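You operate a simulated robot arm through the tools that you are given. There is no shell and no other tool. Be economical: measure what you need, move in short steps, check, and stop when the job is done.

You run a simulated two-armed robot. Do the job below in one go: nothing can be reset, and whatever is moved stays where it is left.

Task
Take the check cloth from the plank top and lay it out flat on the chest top.

It is judged by the outcome, as a careful person would: the job done as asked, and still so three seconds after it is handed in. It fails if anything else is knocked over, pushed out of place, dropped, spilled or broken. Flat cloth is picked up by pressing the open fingertips on it (5 to 10 N) and closing them slowly along it; thin cloth reads only 2 to 8 mm in the jaws.

Robot
Two 7-joint arms with two-finger parallel grippers on one trunk, on a base that drives. Base frame: it is fixed to the floor where the robot stands at the start and does not move with it; the origin is under the middle of the robot, x ahead of it, y to its left, z up. Lengths are in mm, angles in rad, forces in N, time in s.
The left shoulder is at the start at [50, 187, 985], the right one opposite. Places, roughly: chest top [1600, 1900, 800]. Payload 3.43 kg a hand.
Tool frame (each hand has its own): the origin (TCP) lies between the finger pads and is the grasp point; the fingertips stand 30 mm ahead of it; z points along the fingers, y is the line along which they close. Largest opening 94 mm; finger width 28, thickness 10; the body of the gripper, 50 by 96 mm, starts 55 mm behind the TCP.
Orientation is that of the tool frame in the base frame, as a unit quaternion [x, y, z, w]. With the fingers straight down and closing along the base's y, the tool's x points along the base's -x, its y along +y and its z along -z.

Tools
- The arms move only by the tool apply_moves. It takes "left_deltas", "right_deltas" or both (then of equal length, played together; a hand with none holds still); each is text: rows parted by semicolons, each of 7 numbers parted by spaces: the closure in counts, from 0 (fully open) to 255 (shut), then the shift along the tool's x, y, z in units of 20 mm (1.0 is 20 mm), then the turn, a rotation vector about the tool's x, y, z in units of 6 degrees (1.0 is 6 degrees). In form: hand dx dy dz ax ay az; .... A call has 1 to 20 rows; each row shifts and turns the commanded pose from where the row before left it, along the tool's axes as they then stand. A call with a number of a shift or a turn outside -1 to 1 is refused whole. Each row takes 0.2 s and may step no farther than 50 mm and 0.15 rad from the row before; otherwise, or with a gripper value out of range, the whole call is refused. Where a pose cannot be reached the arm comes as near as it can. A force on the tool above 40 N (or 10 N above the force at the start of the call, whichever is more), or a blocked arm, ends the call early, and 0.2 s more pass. The fingers move at their own pace (about 153 mm/s each) and stop on an object; they squeeze with about 25 N. The grip force told is the motor's: it shows also when the fingers shut on nothing. Time passes only in rows, and 0.2 s behind the last, so rows that do not move let the fingers close. It gives the time, the measured TCP pose, the force on the tool (base axes), the opening and the grip force at its end, in the units of the frame above (readings bear some noise), with the torque about the TCP (base axes, N m) and any sound that the robot's microphone picked up.
- Cameras (640 x 400 px; columns grow to the right, rows downward): "scene" is now at [137.6, -44.7, 1163.4]; the picture's right is [-0.37, -0.93, 0.00], its down [-0.53, 0.21, -0.82] and it looks along [0.77, -0.31, -0.57] (base axes); focal length 284 px, centre (320, 200). "left" rides on the left gripper at [76, -14, -102] in its tool frame; the picture's right is [0.18, 0.98, 0.00], its down [-0.75, 0.14, -0.64] and it looks along [-0.63, 0.12, 0.77] (tool axes); focal length 243 px, centre (320, 200). "right" rides on the right gripper at [76, 14, -102] in its tool frame; the picture's right is [-0.18, 0.98, 0.00], its down [-0.75, -0.14, -0.64] and it looks along [-0.63, -0.12, 0.77] (tool axes); focal length 243 px, centre (320, 200).
- snapshot(camera): a new picture of that camera. It takes no simulated time.
- move_column(by): slides the trunk up (or, below 0, down) by that many mm; the arms and the scene camera ride with it, the base frame stays. It gives what a move gives, with no picture.
- drive_base(legs): drives the robot by 1 to 6 legs, each [ahead, left, turn to the left] in mm, mm and rad, along the robot's own axes; the way and the turn of a leg run together, so that a leg with both is an arc; at most 1500 mm and 3.142 rad a leg. The arms and the cameras ride along, it lands a little off, and it stops where it bumps. It gives what a move gives.
- turn_head(pan, tilt): turns the head with the scene camera to pan (to the left, within 1.396 rad either way) and tilt (down, from -0.506 to 1.204), counted from straight ahead of the robot. It gives what a move gives.
- measure_at(camera, pixels): for up to 12 pixels [column, row] of the newest picture of that camera ("zoom" is the newest enlarged one), the place [x, y, z] in the base frame of the surface seen there, good to about 2 mm, but the place of the scene camera against the robot may be out by one fixed shift of up to 25 mm in any direction. It takes no simulated time.
- enlarge(camera, box): a new picture of the part [left, top, right, bottom] of that camera's present view, enlarged. It takes no simulated time.
- finish_job(): hands the job in; it is judged then, once.

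Go step by step. Measure first, check grasps and placings, and put right what went wrong. The budget is 80 turns and 70 pictures, counting those below and the enlarged ones. Unless the task says otherwise, let go and move clear before handing in, and close with one line.

The tools are called as name(argument=value, ...) on one line, values as JSON. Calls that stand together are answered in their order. apply_moves: Moves the arms, as the interface text tells. Its arguments: {"type":"object","properties":{"left_deltas":{"type":"string"},"right_deltas":{"type":"string"}},"required":[]} The other tools are called the same way: move_column (by) slides the trunk up or down; drive_base (legs) drives the base; turn_head (pan, tilt) turns the head that bears the scene camera; snapshot (camera) takes a picture; measure_at (camera, pixels) gives the place of the surface under pixels of a picture; enlarge (camera, box) takes an enlarged picture of a part of a camera's view; finish_job () hands the job in.

At the start:

```text
time: 0.0
left_eef_pos: [445.5, 77.9, 949.0]
left_tcp_rot: [0.0, 1.0, 0.0, 0.0]
left_force: [0.2, 0.1, -0.7]
left_ft_torque: [-0.01, 0.02, 0.02]
left_gripper_width: 93.9
left_grasp_force: 0.1
right_eef_pos: [445.3, -336.8, 949.8]
right_tcp_rot: [0.0, 1.0, 0.0, 0.0]
right_force: [0.5, 0.3, 1.1]
right_ft_torque: [0.02, -0.01, -0.03]
right_gripper_width: 94.1
right_grasp_force: 0.0
trunk travel left (down, up): [-200.0, 232.0]
robot x, y, heading: [0.4, 1.5, 0.003]
head pan, tilt: [-0.379, 0.602]
```

scene: 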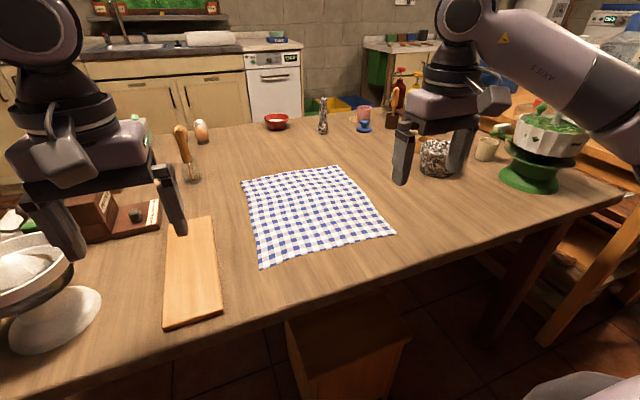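
right: 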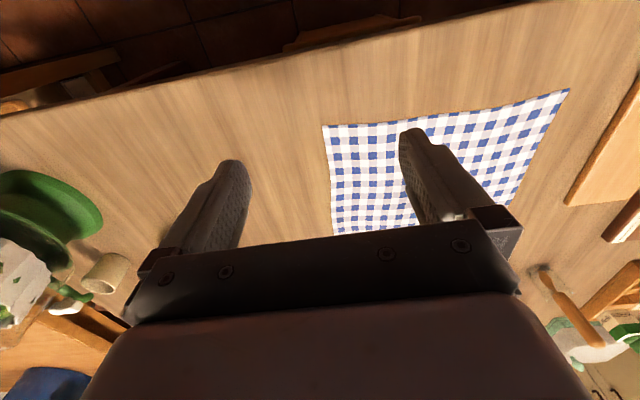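
left: 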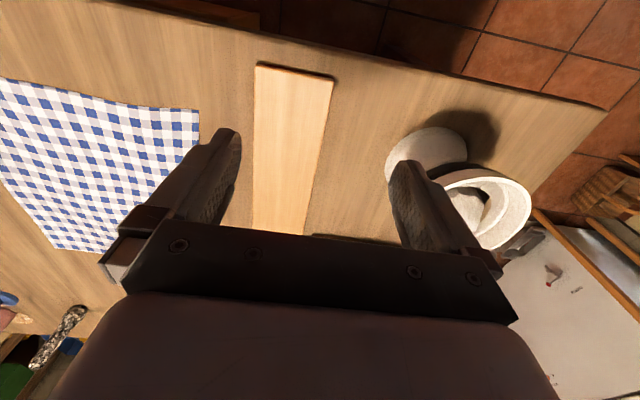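

The cloth lies flat on the table with corners near scene pixels (242,182), (338,167), (395,233), (262,267). I'll measure them and some table points, in the hand cameras as well, to find the scene camera's shift.

measure_at(camera="scene", pixels=[[243, 183], [337, 168], [393, 233], [263, 266], [315, 210], [300, 275], [223, 318], [165, 327], [210, 218], [325, 130], [360, 128], [400, 258]])

measure_at(camera="right", pixels=[[324, 127], [567, 91], [515, 204], [334, 232], [366, 190], [280, 120]])

measure_at(camera="left", pixels=[[198, 110], [4, 82], [100, 250], [60, 245], [255, 66], [335, 78]])

turn_head(pan=0.85, tilt=0.35)

snapshot(camera="scene")

```text
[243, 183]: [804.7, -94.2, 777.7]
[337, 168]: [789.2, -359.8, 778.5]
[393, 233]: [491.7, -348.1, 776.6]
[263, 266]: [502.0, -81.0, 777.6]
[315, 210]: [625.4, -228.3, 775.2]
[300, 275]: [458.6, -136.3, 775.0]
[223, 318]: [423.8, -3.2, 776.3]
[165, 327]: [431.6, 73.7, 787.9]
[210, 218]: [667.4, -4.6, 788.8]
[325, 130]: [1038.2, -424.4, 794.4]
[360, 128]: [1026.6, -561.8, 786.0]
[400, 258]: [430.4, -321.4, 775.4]
```

```text
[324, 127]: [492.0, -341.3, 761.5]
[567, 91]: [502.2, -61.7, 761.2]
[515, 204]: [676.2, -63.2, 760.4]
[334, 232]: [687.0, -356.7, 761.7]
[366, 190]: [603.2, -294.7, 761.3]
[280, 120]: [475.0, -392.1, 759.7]
```

```text
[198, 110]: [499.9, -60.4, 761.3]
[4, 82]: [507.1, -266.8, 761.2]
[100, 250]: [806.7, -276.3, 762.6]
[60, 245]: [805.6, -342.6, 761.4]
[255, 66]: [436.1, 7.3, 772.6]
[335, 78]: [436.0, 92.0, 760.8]
```

```text
time: 1.4
left_eef_pos: [445.5, 76.6, 949.3]
left_tcp_rot: [-0.001, 1.0, 0.0, 0.001]
left_force: [-0.7, -0.4, 0.9]
left_ft_torque: [-0.02, 0.03, 0.0]
left_gripper_width: 94.1
left_grasp_force: 0.0
right_eef_pos: [445.3, -336.5, 950.0]
right_tcp_rot: [0.0, 1.0, -0.001, 0.0]
right_force: [0.6, -0.2, 0.6]
right_ft_torque: [0.01, 0.03, 0.02]
right_gripper_width: 94.1
right_grasp_force: 0.0
trunk travel left (down, up): [-200.0, 232.0]
robot x, y, heading: [2.6, -1.0, -0.002]
head pan, tilt: [0.85, 0.351]
```

```text
66 pictures are left
```

scene: 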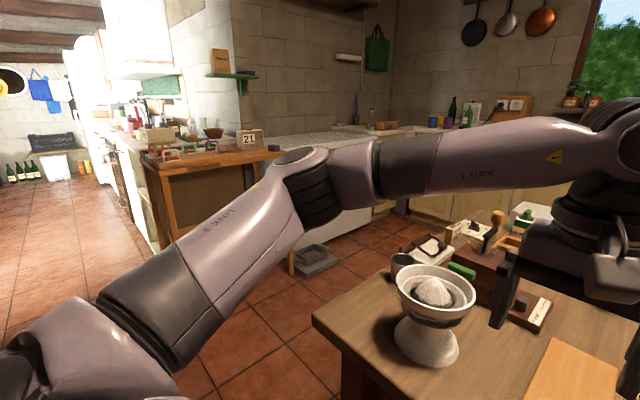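

Hand cameras agree the table is at z≈761; the scene camera reads about +15 in z and −15 in y. The brown piece with the calendar near (200,155) and the white-topped units at (300,145) may be the chest; I'll measure them.

measure_at(camera="scene", pixels=[[170, 165], [280, 155], [215, 155], [250, 145], [310, 145], [345, 138], [390, 135], [180, 180], [320, 262], [245, 215], [430, 245], [285, 268]])

enlarge(camera="scene", box=[100, 80, 420, 280])

```text
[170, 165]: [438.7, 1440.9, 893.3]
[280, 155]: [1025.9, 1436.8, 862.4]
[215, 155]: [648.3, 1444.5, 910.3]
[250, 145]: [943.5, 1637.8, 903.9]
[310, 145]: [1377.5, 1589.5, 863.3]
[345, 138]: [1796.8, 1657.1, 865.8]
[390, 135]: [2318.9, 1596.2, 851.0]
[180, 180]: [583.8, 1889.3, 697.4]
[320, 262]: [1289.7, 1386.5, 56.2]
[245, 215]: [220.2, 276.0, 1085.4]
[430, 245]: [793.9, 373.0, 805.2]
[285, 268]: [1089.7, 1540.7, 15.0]
```

```text
2.00 times, centred on (260, 180) of scene
```

zoom: 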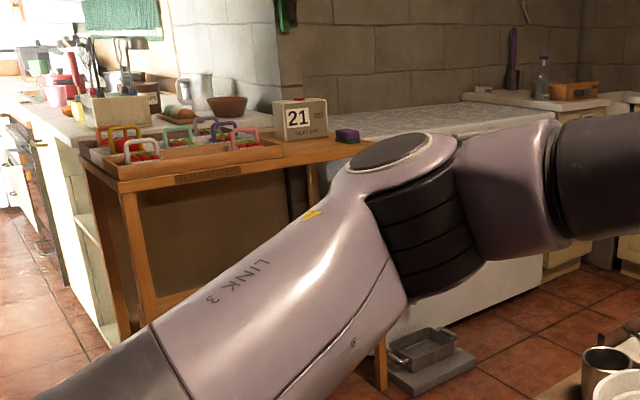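

The chest is the white chest freezer: top at about z≈850, front edge y≈1590, and its top looks clear. I'll pick up the cloth's two near corners, (500,−61) and (492,−341), one with each hand, starting by hovering half-open above them.

apply_moves(left_deltas="106 -0.374 -0.97 0 0 0 0;106 -0.374 -0.97 0 0 0 0;106 -0.374 -0.97 0 0 0 0;106 -0.374 -0.97 0 0 0 0;106 -0.374 -0.97 0 0 0 0;106 -0.374 -0.97 0 0 0 0;106 -0.374 -0.97 0 0 0 0;106 -0.374 -0.97 0 0 0 0;106 -0.374 -0.97 0 0 0 0;106 0 0 1 0 0 0;106 0 0 1 0 0 0;106 0 0 1 0 0 0;106 0 0 1 0 0 0;106 0 0 1 0 0 0;106 0 0 1 0 0 0;106 0 0 0 0 0 0", right_deltas="106 -0.337 0.181 0 0 0 0;106 -0.337 0.181 0 0 0 0;106 -0.337 0.181 0 0 0 0;106 -0.337 0.181 0 0 0 0;106 -0.337 0.181 0 0 0 0;106 -0.337 0.181 0 0 0 0;106 -0.337 0.181 0 0 0 0;106 -0.337 0.181 0 0 0 0;106 -0.337 0.181 0 0 0 0;106 0 0 1 0 0 0;106 0 0 1 0 0 0;106 0 0 1 0 0 0;106 0 0 1 0 0 0;106 0 0 1 0 0 0;106 0 0 1 0 0 0;106 0 0 0 0 0 0")

turn_head(pan=-0.38, tilt=0.75)

snapshot(camera="scene")

snapshot(camera="left")

snapshot(camera="right")

```text
time: 4.8
left_eef_pos: [505.2, -80.3, 826.9]
left_tcp_rot: [0.0, 1.0, 0.0, 0.0]
left_force: [-0.1, 0.3, -0.6]
left_ft_torque: [-0.01, 0.01, -0.03]
left_gripper_width: 54.7
left_grasp_force: 0.0
left hand out of reach, approached as far as the arm can: row 9
right_eef_pos: [504.5, -303.1, 829.3]
right_tcp_rot: [0.0, 1.0, 0.0, 0.0]
right_force: [-1.0, 0.1, 0.4]
right_ft_torque: [0.04, 0.02, -0.01]
right_gripper_width: 54.8
right_grasp_force: 0.0
trunk travel left (down, up): [-200.0, 232.0]
robot x, y, heading: [-3.4, 3.9, -0.004]
head pan, tilt: [0.85, 0.351]
```

```text
time: 6.2
left_eef_pos: [505.3, -79.4, 827.1]
left_tcp_rot: [0.0, 1.0, 0.0, 0.0]
left_force: [-0.1, -0.4, 0.3]
left_ft_torque: [-0.02, -0.02, -0.02]
left_gripper_width: 54.9
left_grasp_force: 0.1
right_eef_pos: [504.6, -303.6, 828.5]
right_tcp_rot: [0.001, 1.0, 0.0, 0.0]
right_force: [-0.1, 0.1, 0.6]
right_ft_torque: [-0.01, -0.01, -0.04]
right_gripper_width: 55.3
right_grasp_force: 0.0
trunk travel left (down, up): [-200.0, 232.0]
robot x, y, heading: [0.2, -2.8, 0.0]
head pan, tilt: [-0.38, 0.75]
```

```text
64 pictures are left
```

scene: 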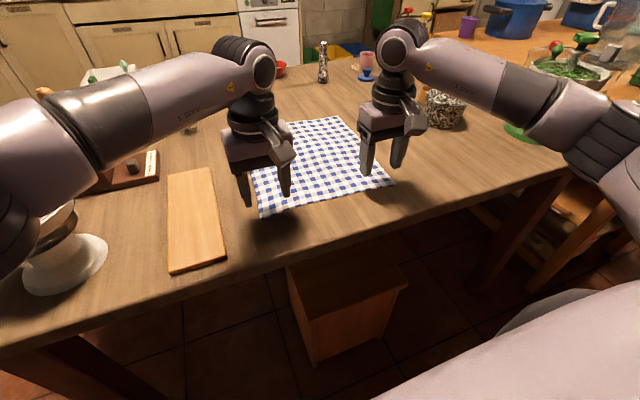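

```text
63 pictures are left
```

left: 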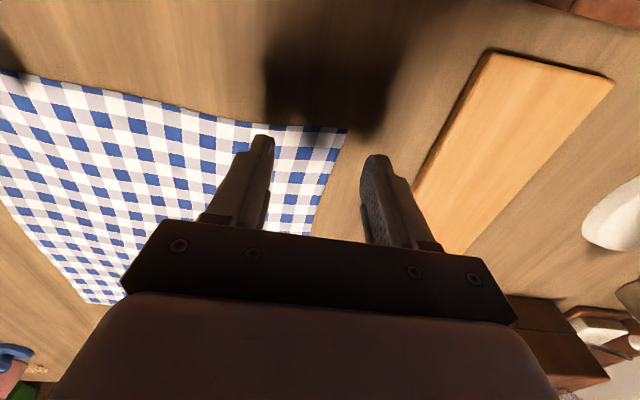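

```text
62 pictures are left
```

right: 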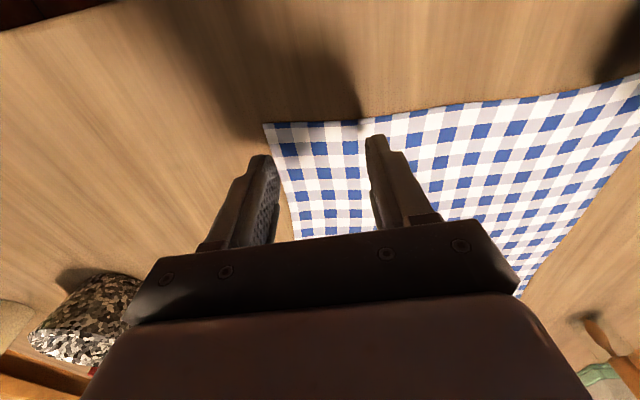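

The left hand hit its reach limit just short; its outer finger is off the cloth edge. I'll drive 70 mm right to center the robot, then correct the hands.

drive_base(legs=[[0, -70, 0]])

snapshot(camera="left")

measure_at(camera="left", pixels=[[345, 130], [310, 200], [320, 160], [250, 110]])

```text
time: 7.2
left_eef_pos: [504.4, -149.1, 827.5]
left_tcp_rot: [-0.001, 1.0, 0.0, 0.001]
left_force: [-0.1, -0.7, 0.0]
left_ft_torque: [0.06, 0.03, 0.03]
left_gripper_width: 55.2
left_grasp_force: 0.0
right_eef_pos: [506.7, -372.1, 828.8]
right_tcp_rot: [-0.002, 1.0, -0.001, 0.0]
right_force: [-0.2, -0.3, -0.6]
right_ft_torque: [0.04, 0.01, 0.0]
right_gripper_width: 54.8
right_grasp_force: 0.0
trunk travel left (down, up): [-200.0, 232.0]
robot x, y, heading: [-2.1, -69.7, 0.0]
head pan, tilt: [-0.38, 0.75]
```

```text
61 pictures are left
```

left: 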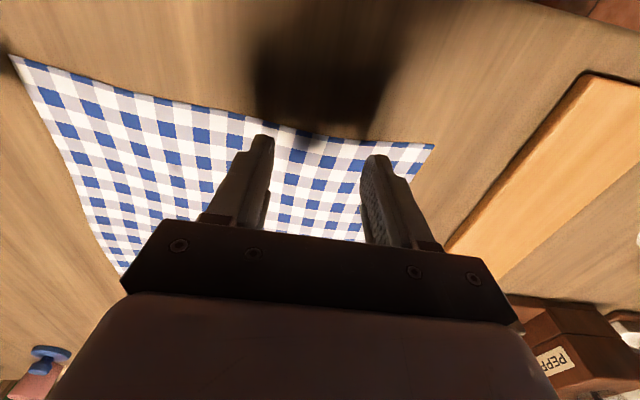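

```text
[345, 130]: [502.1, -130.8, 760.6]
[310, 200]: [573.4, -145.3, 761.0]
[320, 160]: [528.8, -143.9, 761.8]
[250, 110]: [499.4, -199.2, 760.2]
```

The near edge runs along x≈500 with its left corner at pixel (433,146). I'll shift the left hand +49 in y and the right hand +68 in y, then lower both to just above the cloth.

apply_moves(left_deltas="106 -0.15 0.61 0 0 0 0;106 -0.15 0.61 0 0 0 0;106 -0.15 0.61 0 0 0 0;106 -0.15 0.61 0 0 0 0;106 0 0 0.7 0 0 0;106 0 0 0.7 0 0 0;106 0 0 0 0 0 0", right_deltas="106 0 0.85 0 0 0 0;106 0 0.85 0 0 0 0;106 0 0.85 0 0 0 0;106 0 0.85 0 0 0 0;106 0 0 0.7 0 0 0;106 0 0 0.7 0 0 0;106 0 0 0 0 0 0")

snapshot(camera="left")

snapshot(camera="right")

```text
time: 8.8
left_eef_pos: [517.6, -101.0, 800.1]
left_tcp_rot: [0.0, 1.0, -0.001, 0.0]
left_force: [0.6, 0.2, -0.9]
left_ft_torque: [-0.01, 0.0, -0.01]
left_gripper_width: 55.0
left_grasp_force: 0.1
right_eef_pos: [504.0, -305.2, 800.2]
right_tcp_rot: [-0.001, 1.0, 0.0, 0.0]
right_force: [0.4, 0.2, 0.6]
right_ft_torque: [0.01, 0.02, 0.02]
right_gripper_width: 54.7
right_grasp_force: 0.1
trunk travel left (down, up): [-200.0, 232.0]
robot x, y, heading: [1.3, -68.3, 0.002]
head pan, tilt: [-0.38, 0.75]
```

```text
60 pictures are left
```

left: 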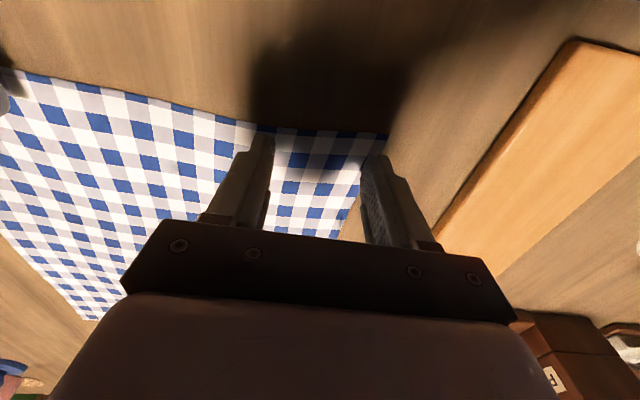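

```text
59 pictures are left
```

right: 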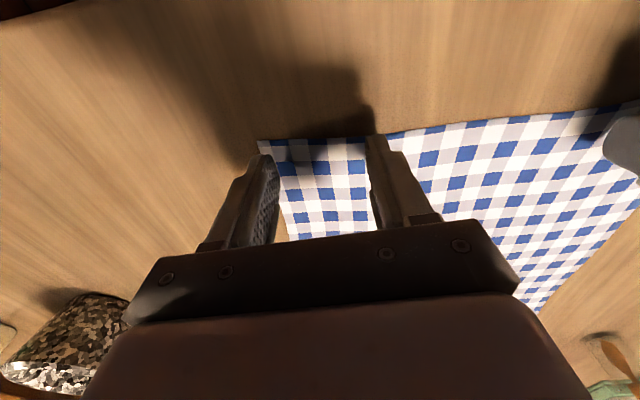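

Outer fingers sit right at the cloth's side edges, so I'll move each 10 mm inward (right also 9 mm forward) and come down until contact is felt.

apply_moves(left_deltas="106 0 -0.5 0 0 0 0;106 0 0 0.3 0 0 0;106 0 0 0.15 0 0 0;106 0 0 0.1 0 0 0;106 0 0 0 0 0 0", right_deltas="106 -0.45 0.5 0 0 0 0;106 0 0 0.3 0 0 0;106 0 0 0.15 0 0 0;106 0 0 0.1 0 0 0;106 0 0 0 0 0 0")

```text
time: 10.1
left_eef_pos: [517.4, -110.0, 791.7]
left_tcp_rot: [-0.002, 1.0, 0.0, 0.002]
left_force: [1.4, -0.7, 15.5]
left_ft_torque: [0.27, -0.02, -0.01]
left_gripper_width: 55.1
left_grasp_force: 0.0
right_eef_pos: [512.5, -293.6, 790.7]
right_tcp_rot: [-0.002, 1.0, 0.0, 0.002]
right_force: [0.4, 0.6, 5.0]
right_ft_torque: [0.0, -0.01, 0.02]
right_gripper_width: 54.7
right_grasp_force: 0.0
trunk travel left (down, up): [-200.0, 232.0]
robot x, y, heading: [-1.4, -70.4, -0.001]
head pan, tilt: [-0.38, 0.75]
```

Contact: left 15.5 N (a bit high), right 5 N. I'll ease the left up slightly, nudge the right down and close both slowly.

apply_moves(left_deltas="106 0 0 -0.03 0 0 0;116 0 0 0 0 0 0;126 0 0 0 0 0 0;136 0 0 0 0 0 0;146 0 0 0 0 0 0;156 0 0 0 0 0 0;166 0 0 0 0 0 0;176 0 0 0 0 0 0;186 0 0 0 0 0 0;196 0 0 0 0 0 0;206 0 0 0 0 0 0;216 0 0 0 0 0 0;226 0 0 0 0 0 0;236 0 0 0 0 0 0;246 0 0 0 0 0 0;255 0 0 0 0 0 0;255 0 0 0 0 0 0;255 0 0 0 0 0 0", right_deltas="106 0 0 0.01 0 0 0;116 0 0 0 0 0 0;126 0 0 0 0 0 0;136 0 0 0 0 0 0;146 0 0 0 0 0 0;156 0 0 0 0 0 0;166 0 0 0 0 0 0;176 0 0 0 0 0 0;186 0 0 0 0 0 0;196 0 0 0 0 0 0;206 0 0 0 0 0 0;216 0 0 0 0 0 0;226 0 0 0 0 0 0;236 0 0 0 0 0 0;246 0 0 0 0 0 0;255 0 0 0 0 0 0;255 0 0 0 0 0 0;255 0 0 0 0 0 0")

snapshot(camera="left")

snapshot(camera="right")

```text
time: 13.8
left_eef_pos: [516.2, -110.8, 792.9]
left_tcp_rot: [-0.001, 1.0, -0.001, 0.001]
left_force: [-1.1, -5.1, 21.0]
left_ft_torque: [-0.19, -0.02, -0.01]
left_gripper_width: 2.8
left_grasp_force: 24.7
right_eef_pos: [513.6, -294.2, 791.4]
right_tcp_rot: [-0.001, 1.0, 0.0, 0.002]
right_force: [0.8, 0.5, 15.1]
right_ft_torque: [0.01, 0.02, 0.05]
right_gripper_width: 0.1
right_grasp_force: 24.9
trunk travel left (down, up): [-200.0, 232.0]
robot x, y, heading: [1.6, -69.1, 0.003]
head pan, tilt: [-0.38, 0.75]
```

```text
58 pictures are left
```

left: 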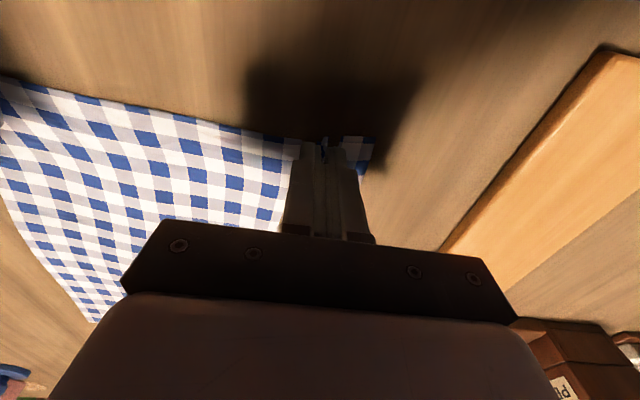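

```text
57 pictures are left
```

right: 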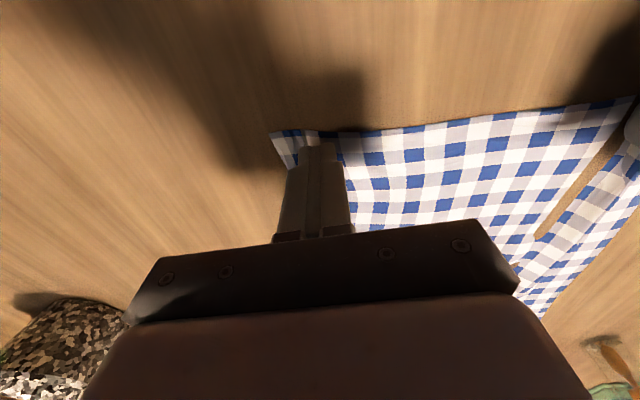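

Left pinched the cloth (2.8 mm), but the right shut on nothing (0.1 mm). I'll lift and reopen the right hand and look where the corner lies now.

apply_moves(left_deltas="255 0 0 -0.1 0 0 0;255 0 0 0 0 0 0;255 0 0 0 0 0 0;255 0 0 0 0 0 0", right_deltas="255 0 0 -0.5 0 0 0;106 0 0 0 0 0 0;106 0 0 0 0 0 0;106 0 0 0 0 0 0")

snapshot(camera="right")

measure_at(camera="right", pixels=[[274, 140], [330, 140], [450, 125]])

```text
time: 14.8
left_eef_pos: [517.8, -108.4, 792.0]
left_tcp_rot: [-0.002, 1.0, 0.001, 0.0]
left_force: [-3.1, -2.1, 11.8]
left_ft_torque: [-0.08, -0.01, -0.01]
left_gripper_width: 2.6
left_grasp_force: 25.5
right_eef_pos: [513.8, -295.2, 800.0]
right_tcp_rot: [-0.002, 1.0, 0.0, 0.001]
right_force: [0.0, -0.2, -0.5]
right_ft_torque: [0.0, 0.01, -0.02]
right_gripper_width: 54.9
right_grasp_force: 0.1
trunk travel left (down, up): [-200.0, 232.0]
robot x, y, heading: [1.6, -69.5, 0.001]
head pan, tilt: [-0.38, 0.75]
```

```text
56 pictures are left
```

right: 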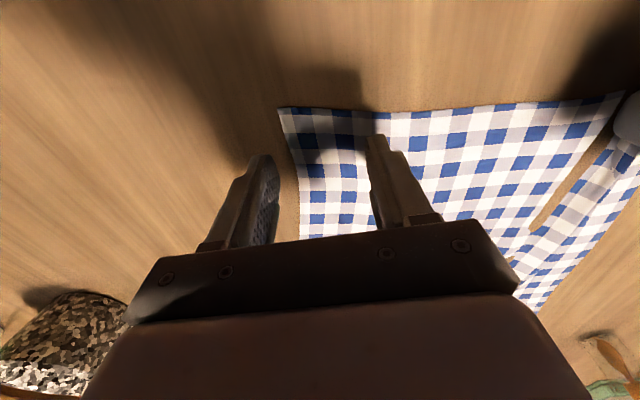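

```text
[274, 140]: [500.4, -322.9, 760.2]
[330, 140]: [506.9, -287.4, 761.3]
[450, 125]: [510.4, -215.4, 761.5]
```

The cloth's right corner is now at pixel (278,108), roughly (478,−323). I'll move the right hand to about (496,−281) and press a little harder.

apply_moves(right_deltas="106 0.45 0.35 0 0 0 0;106 0.45 0.35 0 0 0 0;106 0 0 0.35 0 0 0;106 0 0 0.15 0 0 0;106 0 0 0.03 0 0 0;106 0 0 0 0 0 0")

snapshot(camera="right")

```text
time: 16.2
left_eef_pos: [516.9, -109.3, 791.6]
left_tcp_rot: [-0.002, 1.0, 0.0, 0.001]
left_force: [0.6, -0.1, 0.6]
left_ft_torque: [-0.02, 0.01, 0.0]
left_gripper_width: 2.7
left_grasp_force: 25.2
right_eef_pos: [495.8, -279.9, 791.1]
right_tcp_rot: [-0.002, 1.0, 0.0, 0.003]
right_force: [-2.8, -0.6, 19.3]
right_ft_torque: [-0.11, 0.08, 0.0]
right_gripper_width: 54.9
right_grasp_force: 0.1
trunk travel left (down, up): [-200.0, 232.0]
robot x, y, heading: [2.6, -70.5, 0.001]
head pan, tilt: [-0.38, 0.75]
```

```text
55 pictures are left
```

right: 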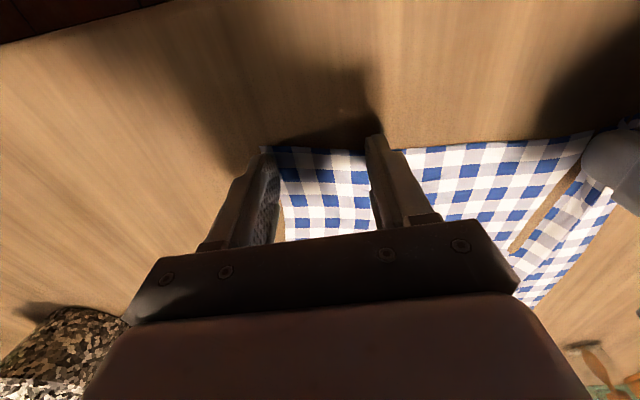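

Pressing at 19 N with the fingers slightly over the near edge. I'll lift, shift 6 mm forward and 5 mm inward, press more lightly, and close slowly.

apply_moves(right_deltas="106 0 0 -0.3 0 0 0;106 -0.3 0.25 0 0 0 0;106 0 0 0.27 0 0 0;106 0 0 0 0 0 0;106 0 0 0 0 0 0")

```text
time: 17.4
left_eef_pos: [516.6, -110.8, 792.9]
left_tcp_rot: [-0.001, 1.0, 0.0, 0.001]
left_force: [0.0, 0.3, 0.6]
left_ft_torque: [-0.02, 0.0, 0.04]
left_gripper_width: 2.4
left_grasp_force: 25.0
right_eef_pos: [502.0, -274.8, 791.8]
right_tcp_rot: [-0.001, 1.0, 0.0, 0.003]
right_force: [-1.2, -1.8, 19.1]
right_ft_torque: [-0.06, 0.03, 0.01]
right_gripper_width: 55.2
right_grasp_force: 0.1
trunk travel left (down, up): [-200.0, 232.0]
robot x, y, heading: [-5.0, -67.2, 0.004]
head pan, tilt: [-0.38, 0.75]
```

apply_moves(right_deltas="106 0 0 -0.06 0 0 0;106 0 0 0 0 0 0;116 0 0 0 0 0 0;126 0 0 0 0 0 0;136 0 0 0 0 0 0;146 0 0 0 0 0 0;156 0 0 0 0 0 0;166 0 0 0 0 0 0;176 0 0 0 0 0 0")

snapshot(camera="right")

```text
time: 19.4
left_eef_pos: [515.9, -110.5, 791.6]
left_tcp_rot: [-0.001, 1.0, 0.0, 0.0]
left_force: [0.3, -2.5, 0.6]
left_ft_torque: [-0.06, 0.0, -0.01]
left_gripper_width: 2.7
left_grasp_force: 24.7
right_eef_pos: [501.8, -273.6, 791.2]
right_tcp_rot: [-0.002, 1.0, 0.0, 0.001]
right_force: [0.0, 2.0, 19.0]
right_ft_torque: [0.14, -0.05, -0.01]
right_gripper_width: 27.7
right_grasp_force: 0.1
trunk travel left (down, up): [-200.0, 232.0]
robot x, y, heading: [-4.0, -68.4, -0.003]
head pan, tilt: [-0.38, 0.75]
```

```text
54 pictures are left
```

right: 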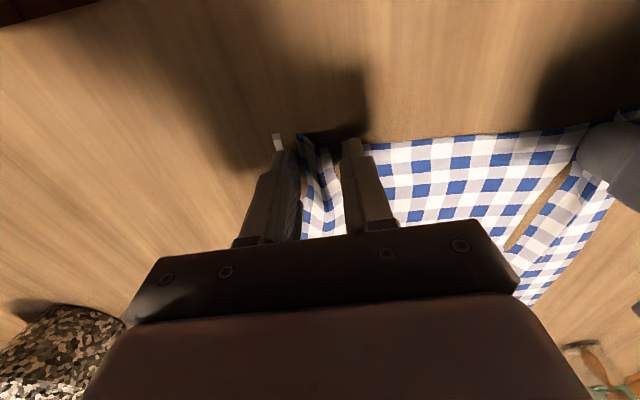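

The cloth is bunching into a fold between the right fingers; I'll finish closing.

apply_moves(right_deltas="184 0 0 0 0 0 0;192 0 0 0 0 0 0;200 0 0 0 0 0 0;208 0 0 0 0 0 0;216 0 0 0 0 0 0;224 0 0 0 0 0 0;232 0 0 0 0 0 0;240 0 0 0 0 0 0;248 0 0 0 0 0 0;255 0 0 0 0 0 0;255 0 0 0 0 0 0;255 0 0 0 0 0 0")

snapshot(camera="right")

```text
time: 22.1
left_eef_pos: [516.4, -110.3, 791.7]
left_tcp_rot: [-0.001, 1.0, -0.001, 0.002]
left_force: [0.0, -9.3, 0.5]
left_ft_torque: [-0.28, 0.02, -0.04]
left_gripper_width: 2.7
left_grasp_force: 24.9
right_eef_pos: [502.6, -273.4, 791.0]
right_tcp_rot: [-0.001, 1.0, 0.002, 0.002]
right_force: [0.4, 11.1, 17.9]
right_ft_torque: [0.33, -0.11, 0.13]
right_gripper_width: 2.7
right_grasp_force: 25.3
trunk travel left (down, up): [-200.0, 232.0]
robot x, y, heading: [1.3, -71.3, -0.001]
head pan, tilt: [-0.38, 0.75]
```

```text
53 pictures are left
```

right: 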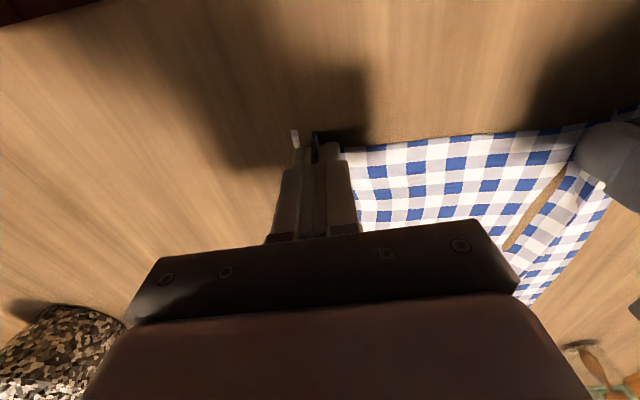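

Both hands now hold the cloth (2.7 mm each), drawn taut between them. I'll bring them 2 mm together and lift 100 mm to check.

apply_moves(left_deltas="255 0 -0.1 -0.3 0 0 0;255 0 0 -0.5 0 0 0;255 0 0 -0.5 0 0 0;255 0 0 -0.7 0 0 0;255 0 0 -0.7 0 0 0;255 0 0 -0.8 0 0 0;255 0 0 -0.8 0 0 0;255 0 0 -0.7 0 0 0", right_deltas="255 0 0.1 -0.3 0 0 0;255 0 0 -0.5 0 0 0;255 0 0 -0.5 0 0 0;255 0 0 -0.7 0 0 0;255 0 0 -0.7 0 0 0;255 0 0 -0.8 0 0 0;255 0 0 -0.8 0 0 0;255 0 0 -0.7 0 0 0")

move_column(by=200)

snapshot(camera="scene")

```text
time: 23.9
left_eef_pos: [517.1, -110.6, 890.7]
left_tcp_rot: [-0.001, 1.0, 0.0, 0.0]
left_force: [0.2, -6.6, 0.0]
left_ft_torque: [-0.22, 0.05, -0.1]
left_gripper_width: 2.6
left_grasp_force: 24.8
right_eef_pos: [501.1, -272.3, 889.9]
right_tcp_rot: [-0.001, 1.0, 0.0, -0.001]
right_force: [0.6, 7.4, -0.1]
right_ft_torque: [0.17, -0.03, 0.08]
right_gripper_width: 2.7
right_grasp_force: 25.5
trunk travel left (down, up): [-200.0, 232.0]
robot x, y, heading: [1.8, -69.5, 0.0]
head pan, tilt: [-0.38, 0.75]
```

```text
time: 26.0
left_eef_pos: [517.4, -109.2, 1091.4]
left_tcp_rot: [0.0, 1.0, 0.0, 0.0]
left_force: [0.1, -5.6, -0.5]
left_ft_torque: [-0.21, 0.01, -0.05]
left_gripper_width: 2.9
left_grasp_force: 24.7
right_eef_pos: [502.5, -273.3, 1089.6]
right_tcp_rot: [-0.002, 1.0, -0.001, 0.0]
right_force: [0.7, 5.6, 0.2]
right_ft_torque: [0.19, 0.0, 0.1]
right_gripper_width: 2.2
right_grasp_force: 25.1
trunk travel left (down, up): [-400.0, 32.0]
robot x, y, heading: [-0.3, -70.5, 0.002]
head pan, tilt: [-0.38, 0.75]
```

```text
52 pictures are left
```

scene: 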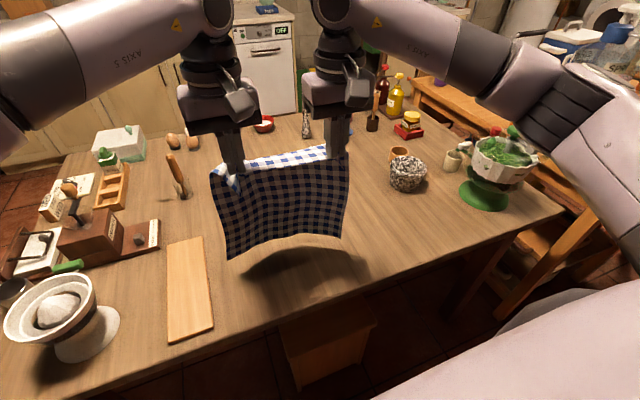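

The cloth hangs free from both hands above the table, held steadily. I'll raise it more, back away from the table, and look toward the way on the left.

apply_moves(left_deltas="255 0 0 -0.8 0 0 0;255 0 0 -0.8 0 0 0;255 0 0 -0.8 0 0 0;255 0 0 -0.8 0 0 0;255 0 0 0 0 0 0", right_deltas="255 0 0 -0.8 0 0 0;255 0 0 -0.8 0 0 0;255 0 0 -0.8 0 0 0;255 0 0 -0.8 0 0 0;255 0 0 0 0 0 0")

drive_base(legs=[[-350, 0, 0]])

turn_head(pan=1.2, tilt=0.5)

snapshot(camera="scene")

```text
time: 27.2
left_eef_pos: [516.9, -111.1, 1154.8]
left_tcp_rot: [-0.001, 1.0, 0.0, 0.0]
left_force: [-0.5, -5.0, -0.3]
left_ft_torque: [-0.16, 0.04, -0.07]
left_gripper_width: 2.8
left_grasp_force: 25.1
right_eef_pos: [501.6, -273.6, 1154.5]
right_tcp_rot: [-0.001, 1.0, 0.0, 0.0]
right_force: [0.6, 4.4, -0.2]
right_ft_torque: [0.15, 0.0, 0.09]
right_gripper_width: 2.8
right_grasp_force: 25.6
trunk travel left (down, up): [-400.0, 32.0]
robot x, y, heading: [-3.1, -69.6, 0.001]
head pan, tilt: [-0.38, 0.75]
```

```text
time: 29.5
left_eef_pos: [169.6, -110.2, 1154.2]
left_tcp_rot: [-0.002, 1.0, 0.001, 0.0]
left_force: [-0.6, -4.3, -0.4]
left_ft_torque: [-0.17, 0.01, -0.04]
left_gripper_width: 2.4
left_grasp_force: 25.5
right_eef_pos: [154.9, -272.8, 1154.8]
right_tcp_rot: [-0.003, 1.0, 0.0, 0.0]
right_force: [0.2, 5.4, -0.1]
right_ft_torque: [0.15, -0.03, 0.08]
right_gripper_width: 2.7
right_grasp_force: 24.8
trunk travel left (down, up): [-400.0, 32.0]
robot x, y, heading: [-347.7, -70.4, 0.009]
head pan, tilt: [-0.38, 0.75]
```

```text
time: 31.1
left_eef_pos: [169.3, -112.2, 1156.2]
left_tcp_rot: [-0.003, 1.0, 0.0, 0.0]
left_force: [-1.5, -4.5, -0.2]
left_ft_torque: [-0.12, -0.02, -0.04]
left_gripper_width: 2.9
left_grasp_force: 24.7
right_eef_pos: [154.5, -272.5, 1154.6]
right_tcp_rot: [-0.003, 1.0, 0.001, 0.0]
right_force: [0.7, 4.4, -0.6]
right_ft_torque: [0.14, -0.01, 0.08]
right_gripper_width: 2.4
right_grasp_force: 25.4
trunk travel left (down, up): [-400.0, 32.0]
robot x, y, heading: [-347.4, -71.3, 0.004]
head pan, tilt: [1.201, 0.499]
```

```text
51 pictures are left
```

scene: 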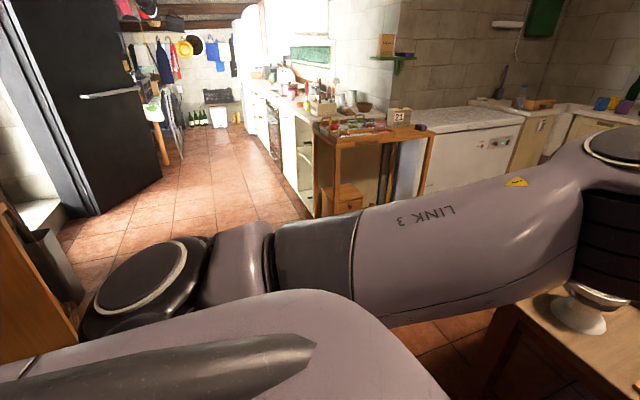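

The way left looks open: the black door at left (80,200), the rack table at (370,150), the freezer at (470,130). I'll measure the obstacles bounding the corridor and the freezer.

measure_at(camera="scene", pixels=[[90, 205], [157, 185], [20, 300], [60, 270], [318, 212], [220, 220], [440, 112], [415, 150], [500, 120], [520, 125], [490, 107], [470, 170]])

turn_head(pan=0.6, tilt=0.5)

snapshot(camera="scene")

```text
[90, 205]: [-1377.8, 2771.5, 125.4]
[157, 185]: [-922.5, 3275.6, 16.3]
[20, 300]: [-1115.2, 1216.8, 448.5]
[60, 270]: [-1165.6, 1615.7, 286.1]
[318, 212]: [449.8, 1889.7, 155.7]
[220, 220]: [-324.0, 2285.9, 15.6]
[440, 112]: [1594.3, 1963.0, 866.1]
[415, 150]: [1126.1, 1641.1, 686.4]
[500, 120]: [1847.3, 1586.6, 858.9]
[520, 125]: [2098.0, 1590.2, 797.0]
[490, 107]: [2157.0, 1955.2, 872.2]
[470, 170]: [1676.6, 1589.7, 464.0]
```

```text
time: 32.1
left_eef_pos: [169.9, -110.6, 1153.9]
left_tcp_rot: [-0.003, 1.0, 0.001, 0.0]
left_force: [0.1, -4.9, -1.1]
left_ft_torque: [-0.17, 0.02, -0.1]
left_gripper_width: 2.6
left_grasp_force: 24.9
right_eef_pos: [153.8, -273.5, 1153.8]
right_tcp_rot: [-0.004, 1.0, 0.0, -0.001]
right_force: [0.6, 4.2, -0.4]
right_ft_torque: [0.17, -0.02, 0.07]
right_gripper_width: 2.8
right_grasp_force: 25.3
trunk travel left (down, up): [-400.0, 32.0]
robot x, y, heading: [-345.1, -70.8, 0.005]
head pan, tilt: [0.6, 0.499]
```

```text
50 pictures are left
```

scene: 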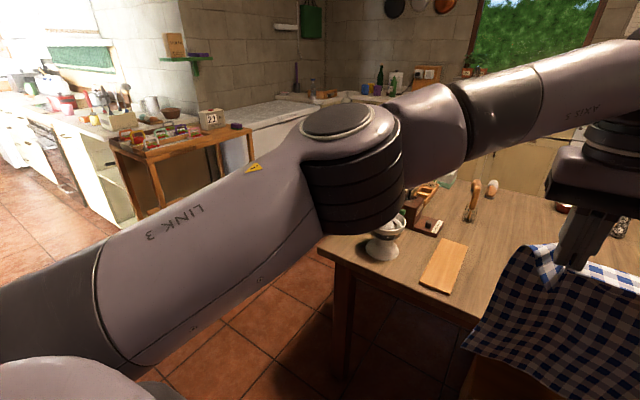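

Route clear: I'll measure the table's left corner (325,250) and the rack's front edge first, then drive left.

measure_at(camera="scene", pixels=[[325, 252], [345, 345], [395, 215], [155, 205], [120, 150], [245, 130], [250, 150]])

drive_base(legs=[[0, 1000, 0]])

turn_head(pan=0.4, tilt=0.5)

snapshot(camera="scene")

```text
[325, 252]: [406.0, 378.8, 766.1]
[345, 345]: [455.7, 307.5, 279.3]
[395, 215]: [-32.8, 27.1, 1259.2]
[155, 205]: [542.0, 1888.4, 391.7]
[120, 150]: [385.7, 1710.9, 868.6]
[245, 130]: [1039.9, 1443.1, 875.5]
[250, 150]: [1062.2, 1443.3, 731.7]
```

```text
time: 37.3
left_eef_pos: [162.1, 884.9, 1154.6]
left_tcp_rot: [-0.006, 1.0, 0.0, 0.0]
left_force: [-0.4, -4.7, -0.2]
left_ft_torque: [-0.16, 0.05, -0.07]
left_gripper_width: 2.7
left_grasp_force: 24.8
right_eef_pos: [147.3, 723.5, 1154.8]
right_tcp_rot: [-0.006, 1.0, 0.0, 0.0]
right_force: [0.2, 5.7, -0.2]
right_ft_torque: [0.14, -0.02, 0.08]
right_gripper_width: 2.8
right_grasp_force: 25.3
trunk travel left (down, up): [-400.0, 32.0]
robot x, y, heading: [-356.4, 918.1, 0.016]
head pan, tilt: [0.6, 0.499]
```

```text
time: 38.0
left_eef_pos: [161.9, 885.3, 1154.3]
left_tcp_rot: [-0.005, 1.0, -0.001, 0.0]
left_force: [-0.3, -2.6, -0.3]
left_ft_torque: [-0.1, 0.03, -0.04]
left_gripper_width: 2.5
left_grasp_force: 25.1
right_eef_pos: [147.4, 723.5, 1153.2]
right_tcp_rot: [-0.007, 1.0, 0.001, 0.0]
right_force: [0.9, 3.2, -0.3]
right_ft_torque: [0.05, 0.01, 0.06]
right_gripper_width: 2.6
right_grasp_force: 25.0
trunk travel left (down, up): [-400.0, 32.0]
robot x, y, heading: [-353.7, 919.0, 0.013]
head pan, tilt: [0.4, 0.499]
```

```text
49 pictures are left
```

scene: 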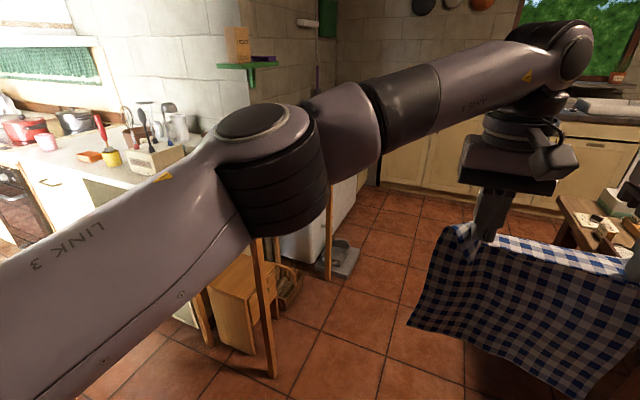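

Floor ahead is clear. Driving forward 1400 along the corridor, then looking again.

drive_base(legs=[[1400, 0, -0.013]])

turn_head(pan=0.7, tilt=0.6)

snapshot(camera="scene")

```text
time: 45.0
left_eef_pos: [1555.5, 888.0, 1156.4]
left_tcp_rot: [0.0, 1.0, -0.001, 0.0]
left_force: [0.1, -4.9, 0.1]
left_ft_torque: [-0.16, 0.03, -0.01]
left_gripper_width: 2.6
left_grasp_force: 24.5
right_eef_pos: [1538.6, 726.8, 1154.4]
right_tcp_rot: [-0.001, 1.0, -0.001, 0.0]
right_force: [0.0, 4.0, 0.0]
right_ft_torque: [0.11, 0.04, 0.08]
right_gripper_width: 2.5
right_grasp_force: 25.2
trunk travel left (down, up): [-400.0, 32.0]
robot x, y, heading: [1032.8, 932.2, -0.001]
head pan, tilt: [0.4, 0.499]
```

```text
time: 45.8
left_eef_pos: [1554.5, 887.4, 1154.9]
left_tcp_rot: [0.0, 1.0, -0.001, 0.0]
left_force: [-0.5, -3.1, 0.0]
left_ft_torque: [-0.1, 0.04, -0.05]
left_gripper_width: 2.7
left_grasp_force: 24.8
right_eef_pos: [1539.5, 727.0, 1154.9]
right_tcp_rot: [-0.001, 1.0, 0.001, 0.0]
right_force: [0.6, 2.9, 0.3]
right_ft_torque: [0.06, 0.0, 0.03]
right_gripper_width: 2.7
right_grasp_force: 25.3
trunk travel left (down, up): [-400.0, 32.0]
robot x, y, heading: [1040.2, 927.4, -0.005]
head pan, tilt: [0.7, 0.6]
```

```text
48 pictures are left
```

scene: 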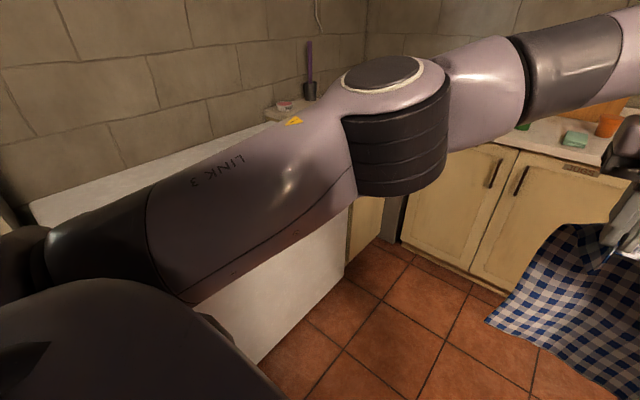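

The freezer top is bare here (130,180). I'll measure its extents and the far cabinets before turning.

measure_at(camera="scene", pixels=[[35, 205], [60, 222], [120, 180], [250, 125], [285, 128], [440, 245], [500, 285], [330, 280], [260, 355], [290, 105]])

drive_base(legs=[[500, 0, 0], [0, 0, 0.8]])

turn_head(pan=0.3, tilt=0.6)

snapshot(camera="scene")

```text
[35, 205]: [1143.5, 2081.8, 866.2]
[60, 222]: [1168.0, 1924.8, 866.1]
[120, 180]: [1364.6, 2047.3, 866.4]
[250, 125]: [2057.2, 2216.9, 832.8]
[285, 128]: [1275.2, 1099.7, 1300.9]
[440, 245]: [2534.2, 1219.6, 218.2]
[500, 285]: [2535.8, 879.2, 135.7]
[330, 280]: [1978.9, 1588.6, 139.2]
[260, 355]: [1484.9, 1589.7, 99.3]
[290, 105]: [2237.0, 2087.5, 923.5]
```

```text
time: 50.8
left_eef_pos: [1933.3, 1267.4, 1155.4]
left_tcp_rot: [-0.384, 0.923, -0.001, 0.0]
left_force: [3.6, -3.2, -0.7]
left_ft_torque: [-0.1, -0.08, -0.08]
left_gripper_width: 2.7
left_grasp_force: 24.9
right_eef_pos: [2035.9, 1142.8, 1155.4]
right_tcp_rot: [-0.385, 0.923, 0.001, 0.0]
right_force: [-3.4, 3.5, 0.1]
right_ft_torque: [0.11, 0.08, 0.03]
right_gripper_width: 2.8
right_grasp_force: 24.8
trunk travel left (down, up): [-400.0, 32.0]
robot x, y, heading: [1536.5, 934.7, 0.79]
head pan, tilt: [0.7, 0.6]
```

```text
time: 51.7
left_eef_pos: [1933.6, 1267.0, 1154.4]
left_tcp_rot: [-0.384, 0.923, -0.001, 0.002]
left_force: [2.3, -1.7, -0.8]
left_ft_torque: [-0.09, -0.04, -0.09]
left_gripper_width: 2.6
left_grasp_force: 25.3
right_eef_pos: [2037.4, 1141.4, 1154.7]
right_tcp_rot: [-0.385, 0.923, 0.001, 0.0]
right_force: [-2.2, 3.1, 0.7]
right_ft_torque: [0.08, 0.06, 0.05]
right_gripper_width: 2.7
right_grasp_force: 25.0
trunk travel left (down, up): [-400.0, 32.0]
robot x, y, heading: [1537.6, 931.7, 0.79]
head pan, tilt: [0.3, 0.6]
```

```text
47 pictures are left
```

scene: 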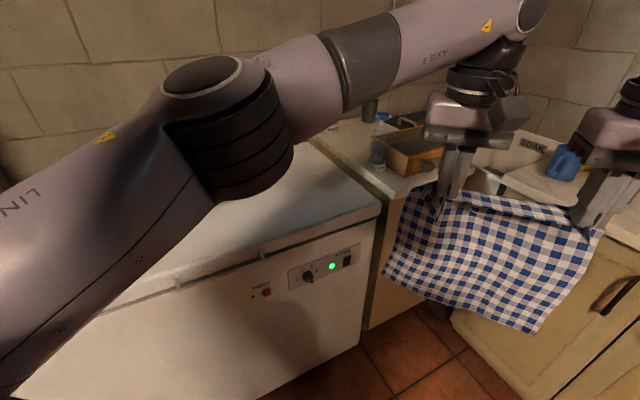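

The freezer top is clear and spans about x 1130–2000, y 1590–2200, z≈850. I'll finish the turn to face it and look down at my base and the gap to it.

measure_at(camera="scene", pixels=[[532, 330], [383, 268], [378, 208], [440, 190], [600, 232]])

drive_base(legs=[[0, 0, 0.78]])

turn_head(pan=0.0, tilt=1.15)

snapshot(camera="scene")

```text
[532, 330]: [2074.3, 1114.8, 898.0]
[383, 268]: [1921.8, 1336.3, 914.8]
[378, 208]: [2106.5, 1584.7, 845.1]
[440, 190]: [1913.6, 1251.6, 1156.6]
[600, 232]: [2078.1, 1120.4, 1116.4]
```

```text
time: 54.1
left_eef_pos: [1585.8, 1447.0, 1153.7]
left_tcp_rot: [-0.703, 0.711, -0.001, 0.001]
left_force: [4.8, -0.8, 0.2]
left_ft_torque: [-0.07, -0.13, -0.07]
left_gripper_width: 2.8
left_grasp_force: 25.9
right_eef_pos: [1748.9, 1429.5, 1154.2]
right_tcp_rot: [-0.704, 0.71, 0.001, 0.0]
right_force: [-3.6, 0.1, 0.0]
right_ft_torque: [0.01, 0.12, 0.03]
right_gripper_width: 3.0
right_grasp_force: 25.3
trunk travel left (down, up): [-400.0, 32.0]
robot x, y, heading: [1538.9, 929.5, 1.562]
head pan, tilt: [0.3, 0.6]
```

```text
time: 55.1
left_eef_pos: [1587.5, 1447.0, 1154.8]
left_tcp_rot: [-0.703, 0.711, -0.001, 0.002]
left_force: [3.0, 0.1, 0.7]
left_ft_torque: [-0.03, -0.11, -0.08]
left_gripper_width: 2.6
left_grasp_force: 25.3
right_eef_pos: [1748.4, 1429.7, 1153.3]
right_tcp_rot: [-0.705, 0.71, 0.0, -0.001]
right_force: [-3.6, 1.4, -0.1]
right_ft_torque: [0.02, 0.08, 0.05]
right_gripper_width: 3.1
right_grasp_force: 24.8
trunk travel left (down, up): [-400.0, 32.0]
robot x, y, heading: [1543.0, 932.0, 1.565]
head pan, tilt: [0.0, 1.15]
```

```text
46 pictures are left
```

scene: 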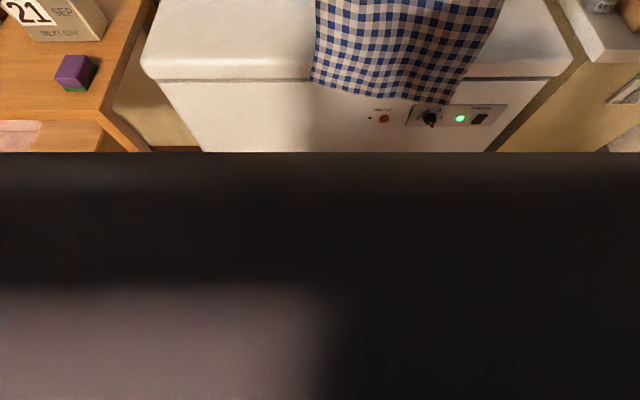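

The cloth hangs before the freezer, its lower edge about 30 mm above the top's height. I'll raise the trunk 30 mm more and drive forward 270 mm, staying clear of the freezer's front.

move_column(by=31)

drive_base(legs=[[270, 0, 0]])

turn_head(pan=0.0, tilt=0.7)

snapshot(camera="scene")

```text
time: 55.8
left_eef_pos: [1587.8, 1447.1, 1185.8]
left_tcp_rot: [-0.703, 0.711, -0.001, 0.001]
left_force: [3.7, -0.3, -0.7]
left_ft_torque: [0.0, -0.12, -0.14]
left_gripper_width: 2.7
left_grasp_force: 24.9
right_eef_pos: [1747.8, 1427.8, 1184.7]
right_tcp_rot: [-0.705, 0.709, 0.001, 0.0]
right_force: [-3.6, 0.2, 0.4]
right_ft_torque: [0.01, 0.11, 0.02]
right_gripper_width: 2.7
right_grasp_force: 25.0
trunk travel left (down, up): [-431.0, 1.0]
robot x, y, heading: [1537.1, 931.4, 1.563]
head pan, tilt: [0.0, 1.15]
```

```text
time: 57.5
left_eef_pos: [1594.5, 1569.6, 1186.0]
left_tcp_rot: [-0.702, 0.712, -0.001, 0.001]
left_force: [1.7, 0.5, -0.7]
left_ft_torque: [-0.05, -0.01, -0.04]
left_gripper_width: 2.7
left_grasp_force: 24.7
right_eef_pos: [1754.3, 1553.2, 1185.6]
right_tcp_rot: [-0.704, 0.71, 0.001, 0.0]
right_force: [-1.9, 0.6, -1.1]
right_ft_torque: [-0.02, 0.04, 0.01]
right_gripper_width: 2.7
right_grasp_force: 24.8
trunk travel left (down, up): [-431.0, 1.0]
robot x, y, heading: [1545.6, 1053.8, 1.559]
head pan, tilt: [0.0, 1.15]
stopped in leg 1: the robot was blocked; the commanded pose is now the measured one
```

```text
time: 58.4
left_eef_pos: [1594.2, 1570.0, 1186.5]
left_tcp_rot: [-0.702, 0.712, -0.001, 0.0]
left_force: [2.0, -0.5, 0.1]
left_ft_torque: [0.0, 0.0, -0.05]
left_gripper_width: 2.5
left_grasp_force: 25.3
right_eef_pos: [1754.4, 1551.8, 1186.6]
right_tcp_rot: [-0.705, 0.709, 0.001, 0.0]
right_force: [-0.7, 0.2, 0.4]
right_ft_torque: [-0.02, 0.0, -0.03]
right_gripper_width: 2.6
right_grasp_force: 24.9
trunk travel left (down, up): [-431.0, 1.0]
robot x, y, heading: [1543.0, 1055.6, 1.563]
head pan, tilt: [0.0, 0.7]
```

```text
45 pictures are left
```

scene: 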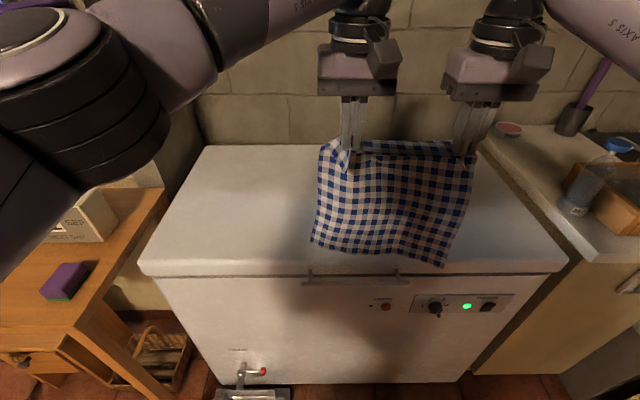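

The base got blocked at y≈1055, presumably by the tray plinth on the floor under the drain tap at (250,385). I'll measure whether it moved.

measure_at(camera="scene", pixels=[[218, 392], [288, 388], [250, 393], [262, 372], [400, 340], [140, 268], [565, 262], [210, 148], [540, 140], [445, 265], [312, 240]])

drive_base(legs=[[-60, 0, 0]])

turn_head(pan=0.25, tilt=0.95)

snapshot(camera="scene")

```text
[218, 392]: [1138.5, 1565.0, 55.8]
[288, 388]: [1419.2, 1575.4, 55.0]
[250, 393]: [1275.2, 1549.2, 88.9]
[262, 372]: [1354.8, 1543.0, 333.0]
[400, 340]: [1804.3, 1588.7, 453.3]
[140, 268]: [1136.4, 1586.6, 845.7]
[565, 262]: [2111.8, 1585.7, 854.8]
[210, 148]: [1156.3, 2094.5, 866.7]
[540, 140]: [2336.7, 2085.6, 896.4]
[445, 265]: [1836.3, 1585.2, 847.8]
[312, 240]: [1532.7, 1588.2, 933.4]
```

```text
time: 59.3
left_eef_pos: [1594.8, 1569.1, 1186.7]
left_tcp_rot: [-0.702, 0.713, 0.0, 0.0]
left_force: [1.9, 0.0, 0.1]
left_ft_torque: [-0.01, -0.05, -0.09]
left_gripper_width: 2.7
left_grasp_force: 25.0
right_eef_pos: [1755.4, 1552.4, 1186.0]
right_tcp_rot: [-0.705, 0.71, 0.001, 0.0]
right_force: [-2.0, 0.2, -0.4]
right_ft_torque: [0.0, 0.06, 0.02]
right_gripper_width: 2.6
right_grasp_force: 25.5
trunk travel left (down, up): [-431.0, 1.0]
robot x, y, heading: [1544.0, 1055.4, 1.557]
head pan, tilt: [0.0, 0.7]
```

```text
time: 60.1
left_eef_pos: [1595.0, 1570.2, 1186.4]
left_tcp_rot: [-0.702, 0.712, -0.001, 0.001]
left_force: [1.0, 0.0, -0.1]
left_ft_torque: [-0.01, -0.01, -0.06]
left_gripper_width: 2.7
left_grasp_force: 25.0
right_eef_pos: [1755.9, 1552.2, 1186.1]
right_tcp_rot: [-0.704, 0.71, 0.002, 0.0]
right_force: [-0.4, 0.2, -0.2]
right_ft_torque: [-0.03, 0.04, 0.0]
right_gripper_width: 2.3
right_grasp_force: 24.7
trunk travel left (down, up): [-431.0, 1.0]
robot x, y, heading: [1544.0, 1057.8, 1.557]
head pan, tilt: [0.25, 0.949]
```

```text
44 pictures are left
```

scene: 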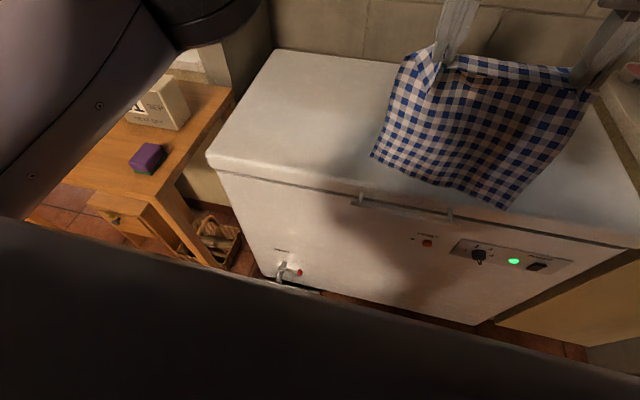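

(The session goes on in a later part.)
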